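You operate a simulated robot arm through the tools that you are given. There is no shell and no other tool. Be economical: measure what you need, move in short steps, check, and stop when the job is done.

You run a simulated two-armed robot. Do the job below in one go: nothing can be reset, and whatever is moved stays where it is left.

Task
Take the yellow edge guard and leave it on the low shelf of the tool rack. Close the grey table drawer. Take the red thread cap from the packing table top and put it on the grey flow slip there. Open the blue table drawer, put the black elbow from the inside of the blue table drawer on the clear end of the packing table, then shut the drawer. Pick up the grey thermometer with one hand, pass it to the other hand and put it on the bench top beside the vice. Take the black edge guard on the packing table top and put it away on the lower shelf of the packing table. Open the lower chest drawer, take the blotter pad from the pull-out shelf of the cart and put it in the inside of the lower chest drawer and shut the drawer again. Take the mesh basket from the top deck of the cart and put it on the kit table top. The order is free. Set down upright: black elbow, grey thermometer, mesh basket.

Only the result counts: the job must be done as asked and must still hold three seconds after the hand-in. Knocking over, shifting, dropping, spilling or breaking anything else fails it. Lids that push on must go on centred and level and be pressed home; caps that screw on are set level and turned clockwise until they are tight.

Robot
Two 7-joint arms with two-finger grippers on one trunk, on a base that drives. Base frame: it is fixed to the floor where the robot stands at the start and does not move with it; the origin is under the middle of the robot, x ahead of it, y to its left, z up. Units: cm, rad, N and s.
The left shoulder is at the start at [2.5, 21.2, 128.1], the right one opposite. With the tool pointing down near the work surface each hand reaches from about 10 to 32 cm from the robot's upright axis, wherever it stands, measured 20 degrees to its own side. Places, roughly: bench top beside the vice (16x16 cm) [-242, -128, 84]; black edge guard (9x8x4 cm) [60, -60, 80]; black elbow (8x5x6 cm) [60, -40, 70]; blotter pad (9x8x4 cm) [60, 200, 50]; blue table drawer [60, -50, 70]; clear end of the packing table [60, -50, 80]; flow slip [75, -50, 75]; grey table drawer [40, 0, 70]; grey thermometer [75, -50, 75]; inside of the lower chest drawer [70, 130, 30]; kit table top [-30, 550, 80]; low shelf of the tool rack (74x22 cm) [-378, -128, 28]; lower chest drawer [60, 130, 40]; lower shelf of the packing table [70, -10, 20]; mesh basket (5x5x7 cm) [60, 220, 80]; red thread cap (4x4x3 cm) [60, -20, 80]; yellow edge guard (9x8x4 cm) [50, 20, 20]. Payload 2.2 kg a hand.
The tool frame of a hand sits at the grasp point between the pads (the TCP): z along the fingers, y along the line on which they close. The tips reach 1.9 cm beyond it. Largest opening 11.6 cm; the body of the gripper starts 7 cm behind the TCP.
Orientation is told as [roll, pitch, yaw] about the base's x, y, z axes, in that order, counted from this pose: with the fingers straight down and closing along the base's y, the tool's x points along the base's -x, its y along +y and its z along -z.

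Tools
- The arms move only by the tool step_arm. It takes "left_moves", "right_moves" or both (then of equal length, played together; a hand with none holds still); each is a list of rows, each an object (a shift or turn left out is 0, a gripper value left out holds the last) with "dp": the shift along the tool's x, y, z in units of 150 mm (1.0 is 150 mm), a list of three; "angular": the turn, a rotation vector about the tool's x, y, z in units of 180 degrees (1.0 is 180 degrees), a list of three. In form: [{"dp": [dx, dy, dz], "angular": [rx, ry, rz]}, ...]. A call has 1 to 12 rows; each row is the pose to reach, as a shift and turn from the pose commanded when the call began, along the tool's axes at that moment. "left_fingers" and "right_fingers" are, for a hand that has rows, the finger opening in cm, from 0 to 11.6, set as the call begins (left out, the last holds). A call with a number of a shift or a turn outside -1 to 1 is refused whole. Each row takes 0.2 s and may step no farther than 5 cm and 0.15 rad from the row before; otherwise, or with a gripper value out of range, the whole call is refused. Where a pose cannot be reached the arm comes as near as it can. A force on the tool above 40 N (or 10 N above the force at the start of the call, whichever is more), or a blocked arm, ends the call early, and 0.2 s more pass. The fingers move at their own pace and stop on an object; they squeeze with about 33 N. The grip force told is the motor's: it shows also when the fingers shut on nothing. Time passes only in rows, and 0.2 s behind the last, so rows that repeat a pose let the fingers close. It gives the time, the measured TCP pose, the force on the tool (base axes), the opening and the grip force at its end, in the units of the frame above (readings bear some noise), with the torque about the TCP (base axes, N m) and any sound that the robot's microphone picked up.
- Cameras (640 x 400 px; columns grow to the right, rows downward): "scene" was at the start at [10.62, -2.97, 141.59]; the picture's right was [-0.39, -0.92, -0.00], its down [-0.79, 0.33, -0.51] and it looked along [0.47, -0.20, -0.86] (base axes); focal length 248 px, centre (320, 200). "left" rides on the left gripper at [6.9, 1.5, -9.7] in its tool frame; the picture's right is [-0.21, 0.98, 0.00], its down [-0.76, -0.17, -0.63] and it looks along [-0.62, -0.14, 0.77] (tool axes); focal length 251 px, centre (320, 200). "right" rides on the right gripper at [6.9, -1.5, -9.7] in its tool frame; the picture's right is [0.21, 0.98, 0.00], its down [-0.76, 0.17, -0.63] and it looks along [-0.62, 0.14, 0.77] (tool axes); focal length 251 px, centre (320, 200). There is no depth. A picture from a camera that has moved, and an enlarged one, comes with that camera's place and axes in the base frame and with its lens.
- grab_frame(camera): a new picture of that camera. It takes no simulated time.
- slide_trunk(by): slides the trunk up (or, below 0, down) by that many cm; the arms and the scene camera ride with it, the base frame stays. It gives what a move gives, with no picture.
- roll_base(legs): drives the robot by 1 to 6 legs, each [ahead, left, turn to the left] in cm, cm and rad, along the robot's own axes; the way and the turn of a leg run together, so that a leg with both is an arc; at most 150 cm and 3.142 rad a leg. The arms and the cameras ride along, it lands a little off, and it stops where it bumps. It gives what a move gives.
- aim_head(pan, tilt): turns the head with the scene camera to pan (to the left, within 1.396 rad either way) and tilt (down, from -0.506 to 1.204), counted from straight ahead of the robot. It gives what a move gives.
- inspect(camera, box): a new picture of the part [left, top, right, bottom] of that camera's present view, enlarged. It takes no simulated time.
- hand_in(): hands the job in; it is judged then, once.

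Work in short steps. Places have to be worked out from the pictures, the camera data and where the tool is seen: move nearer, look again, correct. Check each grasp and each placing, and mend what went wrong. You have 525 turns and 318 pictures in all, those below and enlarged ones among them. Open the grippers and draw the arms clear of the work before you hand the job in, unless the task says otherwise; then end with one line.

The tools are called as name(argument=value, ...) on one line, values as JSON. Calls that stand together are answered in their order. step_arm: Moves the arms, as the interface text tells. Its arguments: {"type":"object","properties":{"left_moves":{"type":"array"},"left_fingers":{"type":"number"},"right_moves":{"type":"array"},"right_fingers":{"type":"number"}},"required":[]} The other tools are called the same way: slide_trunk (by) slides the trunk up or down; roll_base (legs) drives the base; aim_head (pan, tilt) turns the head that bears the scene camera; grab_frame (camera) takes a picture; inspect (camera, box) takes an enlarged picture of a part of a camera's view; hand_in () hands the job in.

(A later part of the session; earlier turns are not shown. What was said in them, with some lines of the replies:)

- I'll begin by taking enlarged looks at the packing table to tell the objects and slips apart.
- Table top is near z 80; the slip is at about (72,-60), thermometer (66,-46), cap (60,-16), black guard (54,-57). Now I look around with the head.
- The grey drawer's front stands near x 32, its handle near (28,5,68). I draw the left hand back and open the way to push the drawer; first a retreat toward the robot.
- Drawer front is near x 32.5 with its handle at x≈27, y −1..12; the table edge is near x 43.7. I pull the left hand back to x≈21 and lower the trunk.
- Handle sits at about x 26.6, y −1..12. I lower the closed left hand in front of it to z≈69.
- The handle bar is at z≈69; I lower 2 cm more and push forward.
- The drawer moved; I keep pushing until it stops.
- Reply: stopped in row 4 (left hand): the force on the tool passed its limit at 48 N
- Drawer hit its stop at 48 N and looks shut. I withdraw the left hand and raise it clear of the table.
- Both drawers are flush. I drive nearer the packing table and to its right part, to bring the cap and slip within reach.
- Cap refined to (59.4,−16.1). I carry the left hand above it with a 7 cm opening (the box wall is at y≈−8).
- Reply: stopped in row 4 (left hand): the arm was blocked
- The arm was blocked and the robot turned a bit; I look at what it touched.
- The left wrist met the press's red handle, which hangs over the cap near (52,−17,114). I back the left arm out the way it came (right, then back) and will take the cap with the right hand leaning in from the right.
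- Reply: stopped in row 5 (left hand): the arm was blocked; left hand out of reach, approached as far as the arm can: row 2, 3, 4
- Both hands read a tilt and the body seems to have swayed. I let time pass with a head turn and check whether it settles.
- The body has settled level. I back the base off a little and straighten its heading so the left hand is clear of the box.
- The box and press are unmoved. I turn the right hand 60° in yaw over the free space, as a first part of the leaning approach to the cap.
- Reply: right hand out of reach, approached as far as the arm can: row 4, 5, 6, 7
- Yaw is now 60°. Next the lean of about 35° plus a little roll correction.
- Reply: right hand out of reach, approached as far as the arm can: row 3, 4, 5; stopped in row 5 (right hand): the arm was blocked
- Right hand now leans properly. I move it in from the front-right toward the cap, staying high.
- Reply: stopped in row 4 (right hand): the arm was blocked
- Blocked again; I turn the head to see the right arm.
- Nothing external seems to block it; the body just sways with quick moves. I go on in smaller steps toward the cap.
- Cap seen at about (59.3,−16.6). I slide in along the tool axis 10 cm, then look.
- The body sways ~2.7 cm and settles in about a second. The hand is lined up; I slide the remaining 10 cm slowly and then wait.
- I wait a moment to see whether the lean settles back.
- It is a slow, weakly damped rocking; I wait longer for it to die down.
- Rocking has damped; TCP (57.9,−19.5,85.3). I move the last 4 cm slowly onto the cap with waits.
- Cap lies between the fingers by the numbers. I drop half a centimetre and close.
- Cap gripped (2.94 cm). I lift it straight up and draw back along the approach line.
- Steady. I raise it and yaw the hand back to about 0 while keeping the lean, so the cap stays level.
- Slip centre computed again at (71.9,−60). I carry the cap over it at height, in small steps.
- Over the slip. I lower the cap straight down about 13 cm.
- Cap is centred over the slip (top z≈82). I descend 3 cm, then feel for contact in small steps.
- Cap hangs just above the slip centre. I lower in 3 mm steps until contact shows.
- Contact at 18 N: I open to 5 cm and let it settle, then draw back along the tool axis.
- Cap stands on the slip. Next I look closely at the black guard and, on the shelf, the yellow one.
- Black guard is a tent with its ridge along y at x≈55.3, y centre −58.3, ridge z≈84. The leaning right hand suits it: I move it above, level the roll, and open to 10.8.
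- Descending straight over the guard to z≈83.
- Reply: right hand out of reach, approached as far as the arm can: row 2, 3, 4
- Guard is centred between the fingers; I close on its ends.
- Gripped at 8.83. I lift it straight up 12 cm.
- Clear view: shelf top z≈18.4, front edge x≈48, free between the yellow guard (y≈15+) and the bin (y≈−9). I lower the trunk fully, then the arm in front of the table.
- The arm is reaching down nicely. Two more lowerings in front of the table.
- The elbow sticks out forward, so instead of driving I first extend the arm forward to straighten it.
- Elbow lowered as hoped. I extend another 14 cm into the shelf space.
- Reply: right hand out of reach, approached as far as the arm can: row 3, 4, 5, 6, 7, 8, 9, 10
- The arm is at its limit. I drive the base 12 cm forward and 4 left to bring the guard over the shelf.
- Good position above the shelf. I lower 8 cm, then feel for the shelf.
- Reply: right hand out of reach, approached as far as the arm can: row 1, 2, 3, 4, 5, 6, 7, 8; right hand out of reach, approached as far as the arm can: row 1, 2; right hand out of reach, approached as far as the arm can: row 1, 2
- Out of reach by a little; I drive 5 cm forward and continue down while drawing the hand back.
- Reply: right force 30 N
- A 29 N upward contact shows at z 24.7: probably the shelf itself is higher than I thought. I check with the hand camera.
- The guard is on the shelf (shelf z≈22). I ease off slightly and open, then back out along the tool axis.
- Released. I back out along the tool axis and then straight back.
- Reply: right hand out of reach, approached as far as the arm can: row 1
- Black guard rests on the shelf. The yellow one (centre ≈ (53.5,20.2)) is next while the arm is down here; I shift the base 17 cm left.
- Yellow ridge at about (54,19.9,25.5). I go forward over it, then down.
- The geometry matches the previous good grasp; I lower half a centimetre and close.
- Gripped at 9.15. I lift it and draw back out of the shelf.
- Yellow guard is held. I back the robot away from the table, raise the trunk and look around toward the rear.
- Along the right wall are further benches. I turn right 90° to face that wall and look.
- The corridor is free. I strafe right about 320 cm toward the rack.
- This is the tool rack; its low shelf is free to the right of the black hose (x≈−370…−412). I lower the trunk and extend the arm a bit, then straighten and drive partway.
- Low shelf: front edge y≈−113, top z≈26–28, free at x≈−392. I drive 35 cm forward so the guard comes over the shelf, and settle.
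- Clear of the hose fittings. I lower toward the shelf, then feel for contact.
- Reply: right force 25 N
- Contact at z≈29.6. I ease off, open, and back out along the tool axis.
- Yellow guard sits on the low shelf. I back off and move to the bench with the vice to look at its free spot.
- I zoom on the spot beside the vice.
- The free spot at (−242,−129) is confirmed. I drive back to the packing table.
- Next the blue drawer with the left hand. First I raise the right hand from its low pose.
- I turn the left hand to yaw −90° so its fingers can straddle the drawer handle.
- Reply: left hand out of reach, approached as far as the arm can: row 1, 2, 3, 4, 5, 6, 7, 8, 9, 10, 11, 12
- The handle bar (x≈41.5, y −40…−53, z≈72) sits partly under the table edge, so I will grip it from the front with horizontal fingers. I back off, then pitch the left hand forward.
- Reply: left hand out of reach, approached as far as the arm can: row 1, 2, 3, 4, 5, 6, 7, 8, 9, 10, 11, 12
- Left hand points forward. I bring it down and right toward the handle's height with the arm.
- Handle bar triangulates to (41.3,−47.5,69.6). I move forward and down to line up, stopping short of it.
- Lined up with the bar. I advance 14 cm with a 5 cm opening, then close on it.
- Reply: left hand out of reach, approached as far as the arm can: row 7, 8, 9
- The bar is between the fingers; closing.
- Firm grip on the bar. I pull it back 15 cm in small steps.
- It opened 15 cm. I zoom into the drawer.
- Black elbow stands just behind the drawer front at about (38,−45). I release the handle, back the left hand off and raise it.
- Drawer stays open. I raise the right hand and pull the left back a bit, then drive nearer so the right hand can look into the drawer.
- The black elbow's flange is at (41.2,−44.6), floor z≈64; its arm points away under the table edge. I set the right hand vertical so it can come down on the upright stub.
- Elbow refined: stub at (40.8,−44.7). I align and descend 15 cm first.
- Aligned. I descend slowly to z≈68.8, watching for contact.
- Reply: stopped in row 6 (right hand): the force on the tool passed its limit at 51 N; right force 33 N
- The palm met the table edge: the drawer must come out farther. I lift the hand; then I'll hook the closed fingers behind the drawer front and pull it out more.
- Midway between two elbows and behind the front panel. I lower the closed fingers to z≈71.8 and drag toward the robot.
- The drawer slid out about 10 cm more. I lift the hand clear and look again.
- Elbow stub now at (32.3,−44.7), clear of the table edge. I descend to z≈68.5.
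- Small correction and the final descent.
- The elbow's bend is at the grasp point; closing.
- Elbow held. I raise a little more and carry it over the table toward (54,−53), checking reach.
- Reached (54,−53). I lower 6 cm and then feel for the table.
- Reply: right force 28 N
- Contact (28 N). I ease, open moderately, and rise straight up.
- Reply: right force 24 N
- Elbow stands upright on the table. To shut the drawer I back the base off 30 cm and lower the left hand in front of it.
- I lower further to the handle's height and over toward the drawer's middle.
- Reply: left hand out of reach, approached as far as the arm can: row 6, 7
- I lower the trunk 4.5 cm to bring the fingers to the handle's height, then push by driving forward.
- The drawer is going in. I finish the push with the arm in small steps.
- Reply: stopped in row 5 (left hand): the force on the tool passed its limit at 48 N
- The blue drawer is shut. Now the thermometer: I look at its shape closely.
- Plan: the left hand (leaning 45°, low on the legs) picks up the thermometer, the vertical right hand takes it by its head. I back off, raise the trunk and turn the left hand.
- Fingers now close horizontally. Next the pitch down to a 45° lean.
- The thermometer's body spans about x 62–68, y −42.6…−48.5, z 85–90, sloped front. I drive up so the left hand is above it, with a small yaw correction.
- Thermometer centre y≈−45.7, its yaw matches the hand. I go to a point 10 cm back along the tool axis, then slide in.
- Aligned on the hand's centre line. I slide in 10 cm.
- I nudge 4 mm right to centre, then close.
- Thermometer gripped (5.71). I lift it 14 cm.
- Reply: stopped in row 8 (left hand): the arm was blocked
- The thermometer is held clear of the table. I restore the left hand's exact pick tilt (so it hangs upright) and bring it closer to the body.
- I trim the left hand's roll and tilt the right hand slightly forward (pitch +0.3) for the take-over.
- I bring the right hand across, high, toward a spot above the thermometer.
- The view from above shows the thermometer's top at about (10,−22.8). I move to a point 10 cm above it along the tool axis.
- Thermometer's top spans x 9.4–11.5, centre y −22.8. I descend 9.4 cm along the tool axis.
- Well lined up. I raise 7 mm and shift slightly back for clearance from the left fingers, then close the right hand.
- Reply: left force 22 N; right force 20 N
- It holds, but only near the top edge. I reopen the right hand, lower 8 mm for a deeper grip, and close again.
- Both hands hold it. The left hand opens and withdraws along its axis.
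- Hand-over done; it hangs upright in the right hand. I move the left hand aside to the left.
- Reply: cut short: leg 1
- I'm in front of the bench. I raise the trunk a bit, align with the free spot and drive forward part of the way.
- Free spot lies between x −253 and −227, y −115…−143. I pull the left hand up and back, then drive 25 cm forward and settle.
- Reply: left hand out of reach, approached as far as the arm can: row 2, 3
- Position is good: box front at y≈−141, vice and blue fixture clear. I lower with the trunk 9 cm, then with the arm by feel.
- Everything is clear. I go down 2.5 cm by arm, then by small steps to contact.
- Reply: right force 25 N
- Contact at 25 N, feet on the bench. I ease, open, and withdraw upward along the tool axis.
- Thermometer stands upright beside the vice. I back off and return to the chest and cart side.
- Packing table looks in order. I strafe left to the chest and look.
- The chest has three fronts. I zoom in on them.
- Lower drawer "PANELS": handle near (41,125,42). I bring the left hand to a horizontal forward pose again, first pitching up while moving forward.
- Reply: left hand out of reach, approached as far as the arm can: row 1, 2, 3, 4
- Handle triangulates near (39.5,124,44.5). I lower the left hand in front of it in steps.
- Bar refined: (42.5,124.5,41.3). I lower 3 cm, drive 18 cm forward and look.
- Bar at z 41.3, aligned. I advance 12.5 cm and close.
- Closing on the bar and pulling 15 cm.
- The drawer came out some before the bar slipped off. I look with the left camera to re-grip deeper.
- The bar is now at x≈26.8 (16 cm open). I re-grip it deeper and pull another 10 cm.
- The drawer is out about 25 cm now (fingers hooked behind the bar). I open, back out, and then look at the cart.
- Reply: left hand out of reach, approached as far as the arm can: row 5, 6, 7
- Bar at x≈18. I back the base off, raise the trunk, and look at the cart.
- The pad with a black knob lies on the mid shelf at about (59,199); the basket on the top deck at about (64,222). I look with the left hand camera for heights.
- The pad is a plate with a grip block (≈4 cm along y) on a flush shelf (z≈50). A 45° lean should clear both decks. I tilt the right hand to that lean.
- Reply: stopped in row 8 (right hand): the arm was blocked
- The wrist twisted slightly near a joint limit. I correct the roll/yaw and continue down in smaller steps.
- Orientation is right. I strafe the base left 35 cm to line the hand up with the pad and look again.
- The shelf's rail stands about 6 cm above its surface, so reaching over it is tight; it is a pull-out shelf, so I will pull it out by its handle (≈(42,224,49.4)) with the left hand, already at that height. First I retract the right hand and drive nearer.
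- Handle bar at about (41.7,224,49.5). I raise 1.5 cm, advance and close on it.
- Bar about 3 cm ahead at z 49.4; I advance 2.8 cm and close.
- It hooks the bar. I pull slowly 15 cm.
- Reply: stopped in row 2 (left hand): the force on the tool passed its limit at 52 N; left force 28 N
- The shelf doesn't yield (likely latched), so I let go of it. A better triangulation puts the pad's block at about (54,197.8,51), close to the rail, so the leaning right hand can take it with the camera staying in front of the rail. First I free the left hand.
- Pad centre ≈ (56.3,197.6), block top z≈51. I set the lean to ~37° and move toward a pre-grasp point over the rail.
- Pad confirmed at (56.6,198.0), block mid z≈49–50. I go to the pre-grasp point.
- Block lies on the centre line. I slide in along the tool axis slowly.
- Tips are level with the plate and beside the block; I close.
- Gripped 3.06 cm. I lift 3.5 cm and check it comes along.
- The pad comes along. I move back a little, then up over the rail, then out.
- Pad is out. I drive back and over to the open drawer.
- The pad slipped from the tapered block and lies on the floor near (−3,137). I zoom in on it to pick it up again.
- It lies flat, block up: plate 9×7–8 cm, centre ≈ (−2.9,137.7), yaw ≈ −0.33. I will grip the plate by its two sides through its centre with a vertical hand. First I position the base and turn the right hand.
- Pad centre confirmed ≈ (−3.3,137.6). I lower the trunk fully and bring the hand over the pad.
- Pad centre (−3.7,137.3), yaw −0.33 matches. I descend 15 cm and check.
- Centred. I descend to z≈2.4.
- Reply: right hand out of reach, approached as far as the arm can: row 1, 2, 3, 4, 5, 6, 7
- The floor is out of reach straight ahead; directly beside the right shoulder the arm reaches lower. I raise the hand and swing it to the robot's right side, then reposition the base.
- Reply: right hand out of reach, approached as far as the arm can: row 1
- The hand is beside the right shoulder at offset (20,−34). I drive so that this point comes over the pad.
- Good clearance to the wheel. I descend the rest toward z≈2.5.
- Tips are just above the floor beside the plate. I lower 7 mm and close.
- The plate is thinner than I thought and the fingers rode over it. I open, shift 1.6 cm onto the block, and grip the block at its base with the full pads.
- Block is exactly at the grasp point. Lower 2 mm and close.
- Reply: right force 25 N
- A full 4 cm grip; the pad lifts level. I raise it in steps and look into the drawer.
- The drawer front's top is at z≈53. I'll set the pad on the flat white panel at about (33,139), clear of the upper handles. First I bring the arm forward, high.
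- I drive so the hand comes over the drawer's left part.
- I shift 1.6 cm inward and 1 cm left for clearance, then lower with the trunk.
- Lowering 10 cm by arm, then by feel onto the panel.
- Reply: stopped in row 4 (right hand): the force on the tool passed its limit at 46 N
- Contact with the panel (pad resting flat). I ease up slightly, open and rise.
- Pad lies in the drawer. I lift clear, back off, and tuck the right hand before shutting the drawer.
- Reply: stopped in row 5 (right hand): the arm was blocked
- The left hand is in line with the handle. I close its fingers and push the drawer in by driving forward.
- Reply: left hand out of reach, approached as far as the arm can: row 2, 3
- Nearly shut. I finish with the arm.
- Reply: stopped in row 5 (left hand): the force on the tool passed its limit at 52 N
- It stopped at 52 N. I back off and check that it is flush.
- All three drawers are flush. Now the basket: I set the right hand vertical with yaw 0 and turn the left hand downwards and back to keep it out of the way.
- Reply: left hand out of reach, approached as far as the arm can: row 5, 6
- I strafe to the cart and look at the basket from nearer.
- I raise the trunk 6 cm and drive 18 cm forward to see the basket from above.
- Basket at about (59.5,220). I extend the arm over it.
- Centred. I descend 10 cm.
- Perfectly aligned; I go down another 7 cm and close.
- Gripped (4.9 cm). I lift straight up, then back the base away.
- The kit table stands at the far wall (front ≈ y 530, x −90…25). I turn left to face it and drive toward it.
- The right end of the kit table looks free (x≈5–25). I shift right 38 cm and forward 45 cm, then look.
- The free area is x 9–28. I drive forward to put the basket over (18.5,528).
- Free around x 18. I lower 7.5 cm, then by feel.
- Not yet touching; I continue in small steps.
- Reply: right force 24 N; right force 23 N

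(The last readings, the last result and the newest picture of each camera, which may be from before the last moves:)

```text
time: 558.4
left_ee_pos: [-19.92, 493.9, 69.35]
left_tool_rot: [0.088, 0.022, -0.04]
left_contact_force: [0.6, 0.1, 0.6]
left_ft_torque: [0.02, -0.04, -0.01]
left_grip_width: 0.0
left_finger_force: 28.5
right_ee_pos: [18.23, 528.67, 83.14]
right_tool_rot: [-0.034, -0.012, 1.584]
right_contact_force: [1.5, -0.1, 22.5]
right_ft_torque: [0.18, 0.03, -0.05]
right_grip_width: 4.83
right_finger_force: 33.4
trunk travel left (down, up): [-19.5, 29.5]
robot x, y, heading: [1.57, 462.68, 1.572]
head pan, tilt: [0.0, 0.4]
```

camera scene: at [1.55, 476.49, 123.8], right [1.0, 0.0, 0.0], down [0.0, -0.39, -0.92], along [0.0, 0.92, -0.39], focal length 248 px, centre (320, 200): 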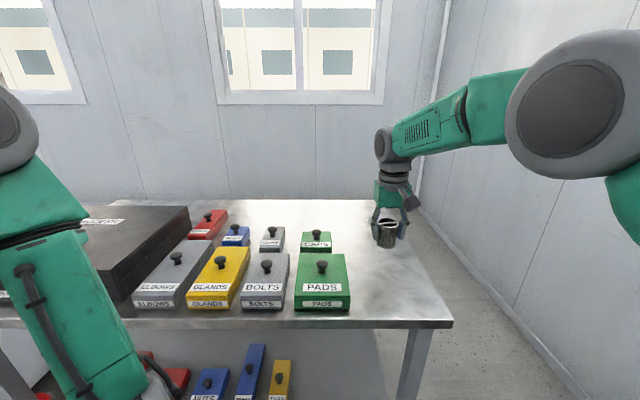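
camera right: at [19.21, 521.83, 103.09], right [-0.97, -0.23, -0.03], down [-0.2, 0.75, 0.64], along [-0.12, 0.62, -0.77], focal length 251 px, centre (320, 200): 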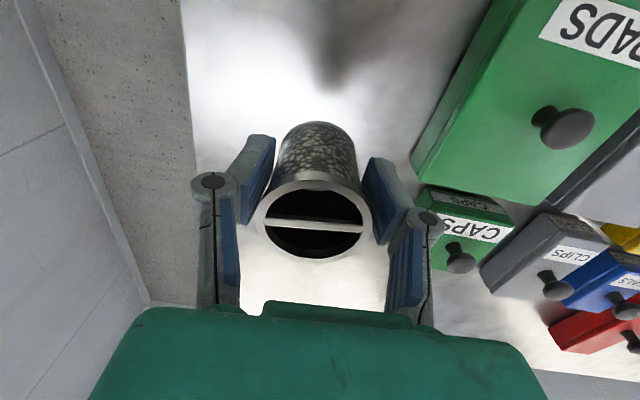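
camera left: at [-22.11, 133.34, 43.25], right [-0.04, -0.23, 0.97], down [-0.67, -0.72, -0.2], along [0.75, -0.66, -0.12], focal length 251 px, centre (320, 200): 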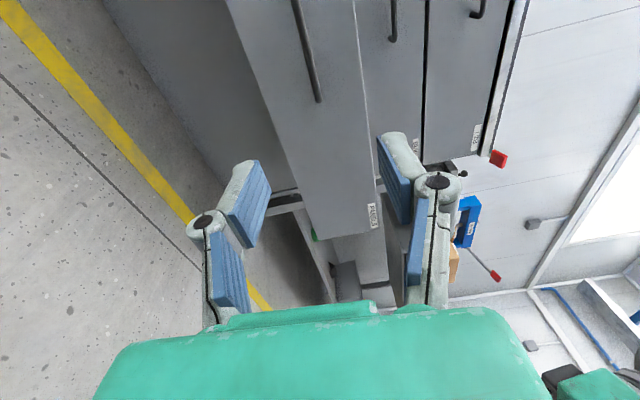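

Basket stands on the table (≈22 N). I ease off, open and rise straight up.

step_arm(right_moves=[{"dp": [0, 0, -0.01]}, {"dp": [0, 0, -0.01]}])

step_arm(right_moves=[{"dp": [0, 0, 0]}, {"dp": [0, 0, 0]}, {"dp": [0, 0, 0]}, {"dp": [0, 0, -0.12]}, {"dp": [0, 0, -0.3]}, {"dp": [0, 0, -0.5]}, {"dp": [0, 0, -0.75]}, {"dp": [0, 0, -1]}, {"dp": [0, 0, -1]}], right_fingers=8.5)

grab_frame(camera="right")

inspect(camera="scene", box=[280, 170, 460, 310])

```text
time: 559.0
left_ee_pos: [-19.87, 494.04, 69.37]
left_tool_rot: [0.087, 0.022, -0.041]
left_contact_force: [0.0, 0.0, -0.4]
left_ft_torque: [0.0, -0.03, 0.03]
left_grip_width: 0.02
left_finger_force: 28.3
right_ee_pos: [18.25, 528.7, 83.21]
right_tool_rot: [-0.035, -0.011, 1.583]
right_contact_force: [0.2, -1.1, 15.0]
right_ft_torque: [0.29, 0.01, -0.03]
right_grip_width: 4.85
right_finger_force: 33.1
trunk travel left (down, up): [-19.5, 29.5]
robot x, y, heading: [1.52, 462.86, 1.572]
head pan, tilt: [0.0, 0.4]
```

```text
time: 561.0
left_ee_pos: [-19.84, 494.07, 69.19]
left_tool_rot: [0.085, 0.021, -0.04]
left_contact_force: [0.4, 0.1, -0.6]
left_ft_torque: [-0.04, 0.02, -0.01]
left_grip_width: 0.01
left_finger_force: 28.0
right_ee_pos: [17.8, 528.82, 98.0]
right_tool_rot: [-0.033, -0.008, 1.583]
right_contact_force: [0.9, 0.9, 0.0]
right_ft_torque: [-0.02, 0.01, -0.01]
right_grip_width: 8.48
right_finger_force: 0.0
trunk travel left (down, up): [-19.5, 29.5]
robot x, y, heading: [1.69, 462.75, 1.57]
head pan, tilt: [0.0, 0.4]
```

```text
68 pictures are left
camera right: at [19.05, 522.0, 107.57], right [-0.97, -0.23, -0.03], down [-0.2, 0.75, 0.63], along [-0.12, 0.62, -0.77], focal length 251 px, centre (320, 200)
```

right: 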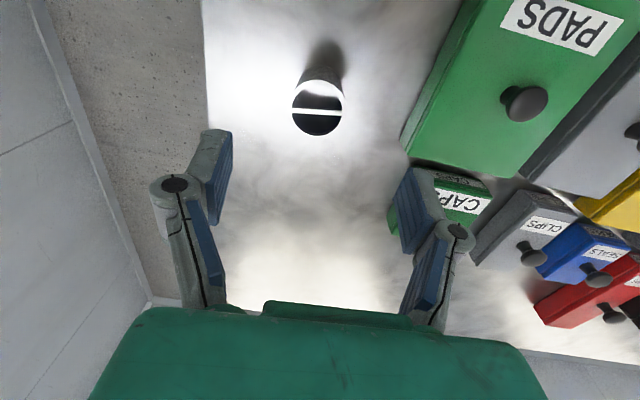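

```text
2.86 times, centred on (370, 240) of scene
camera zoom: at [1.53, 476.54, 123.78], right [1.0, 0.0, 0.0], down [0.0, -0.39, -0.92], along [0.0, 0.92, -0.39], focal length 709 px, centre (177, 86)
```

zoom: 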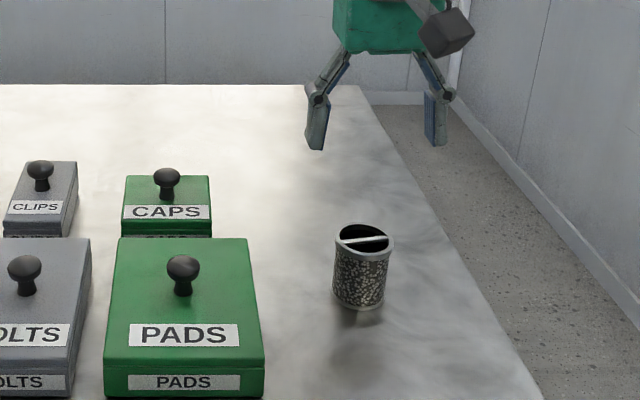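

Basket stands upright and everything asked is placed. I open the left gripper and back away from the table before handing in.

roll_base(legs=[[-45, 0, 0]])

step_arm(left_moves=[{"dp": [0, 0, 0]}, {"dp": [0, 0, 0]}, {"dp": [0, 0, 0]}], left_fingers=8)

grab_frame(camera="scene")

```text
time: 563.8
left_ee_pos: [-19.72, 449.0, 69.17]
left_tool_rot: [0.087, 0.023, -0.049]
left_contact_force: [-0.3, 0.6, 0.2]
left_ft_torque: [0.04, 0.01, -0.02]
left_grip_width: 0.0
left_finger_force: 28.7
right_ee_pos: [18.21, 483.53, 98.08]
right_tool_rot: [-0.033, -0.01, 1.577]
right_contact_force: [-1.2, -0.2, 0.1]
right_ft_torque: [0.0, -0.01, 0.01]
right_grip_width: 8.47
right_finger_force: 0.0
trunk travel left (down, up): [-19.5, 29.5]
robot x, y, heading: [1.5, 417.77, 1.565]
head pan, tilt: [0.0, 0.4]
```

```text
time: 564.5
left_ee_pos: [-19.77, 448.67, 69.4]
left_tool_rot: [0.089, 0.021, -0.048]
left_contact_force: [-0.1, 0.1, 0.1]
left_ft_torque: [0.0, -0.06, 0.03]
left_grip_width: 7.99
left_finger_force: 0.1
right_ee_pos: [18.16, 483.29, 98.21]
right_tool_rot: [-0.033, -0.013, 1.576]
right_contact_force: [-0.1, -1.0, 1.1]
right_ft_torque: [-0.01, 0.0, -0.03]
right_grip_width: 8.51
right_finger_force: 0.0
trunk travel left (down, up): [-19.5, 29.5]
robot x, y, heading: [1.32, 417.6, 1.567]
head pan, tilt: [0.0, 0.4]
```

```text
66 pictures are left
camera scene: at [1.58, 431.33, 123.79], right [1.0, 0.0, 0.0], down [0.0, -0.39, -0.92], along [0.0, 0.92, -0.39], focal length 248 px, centre (320, 200)
```

scene: 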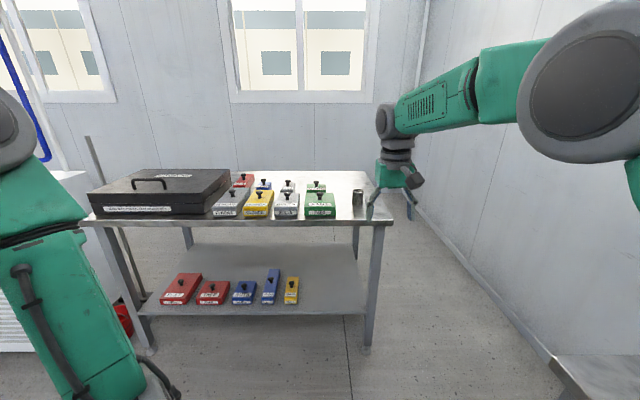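

All items are placed, the drawers are shut, both grippers are open and clear; I hand in.

hand_in()

```text
The job is handed in.
```

I finished all eight tasks and handed the job in; the score isn't back yet. Three slips on the way: the blotter pad fell to the floor once (picked up, now in the shut drawer), the flow slip slid about 1 cm as the cap was released, and the left arm bumped the lid press handle once, without visibly moving it.
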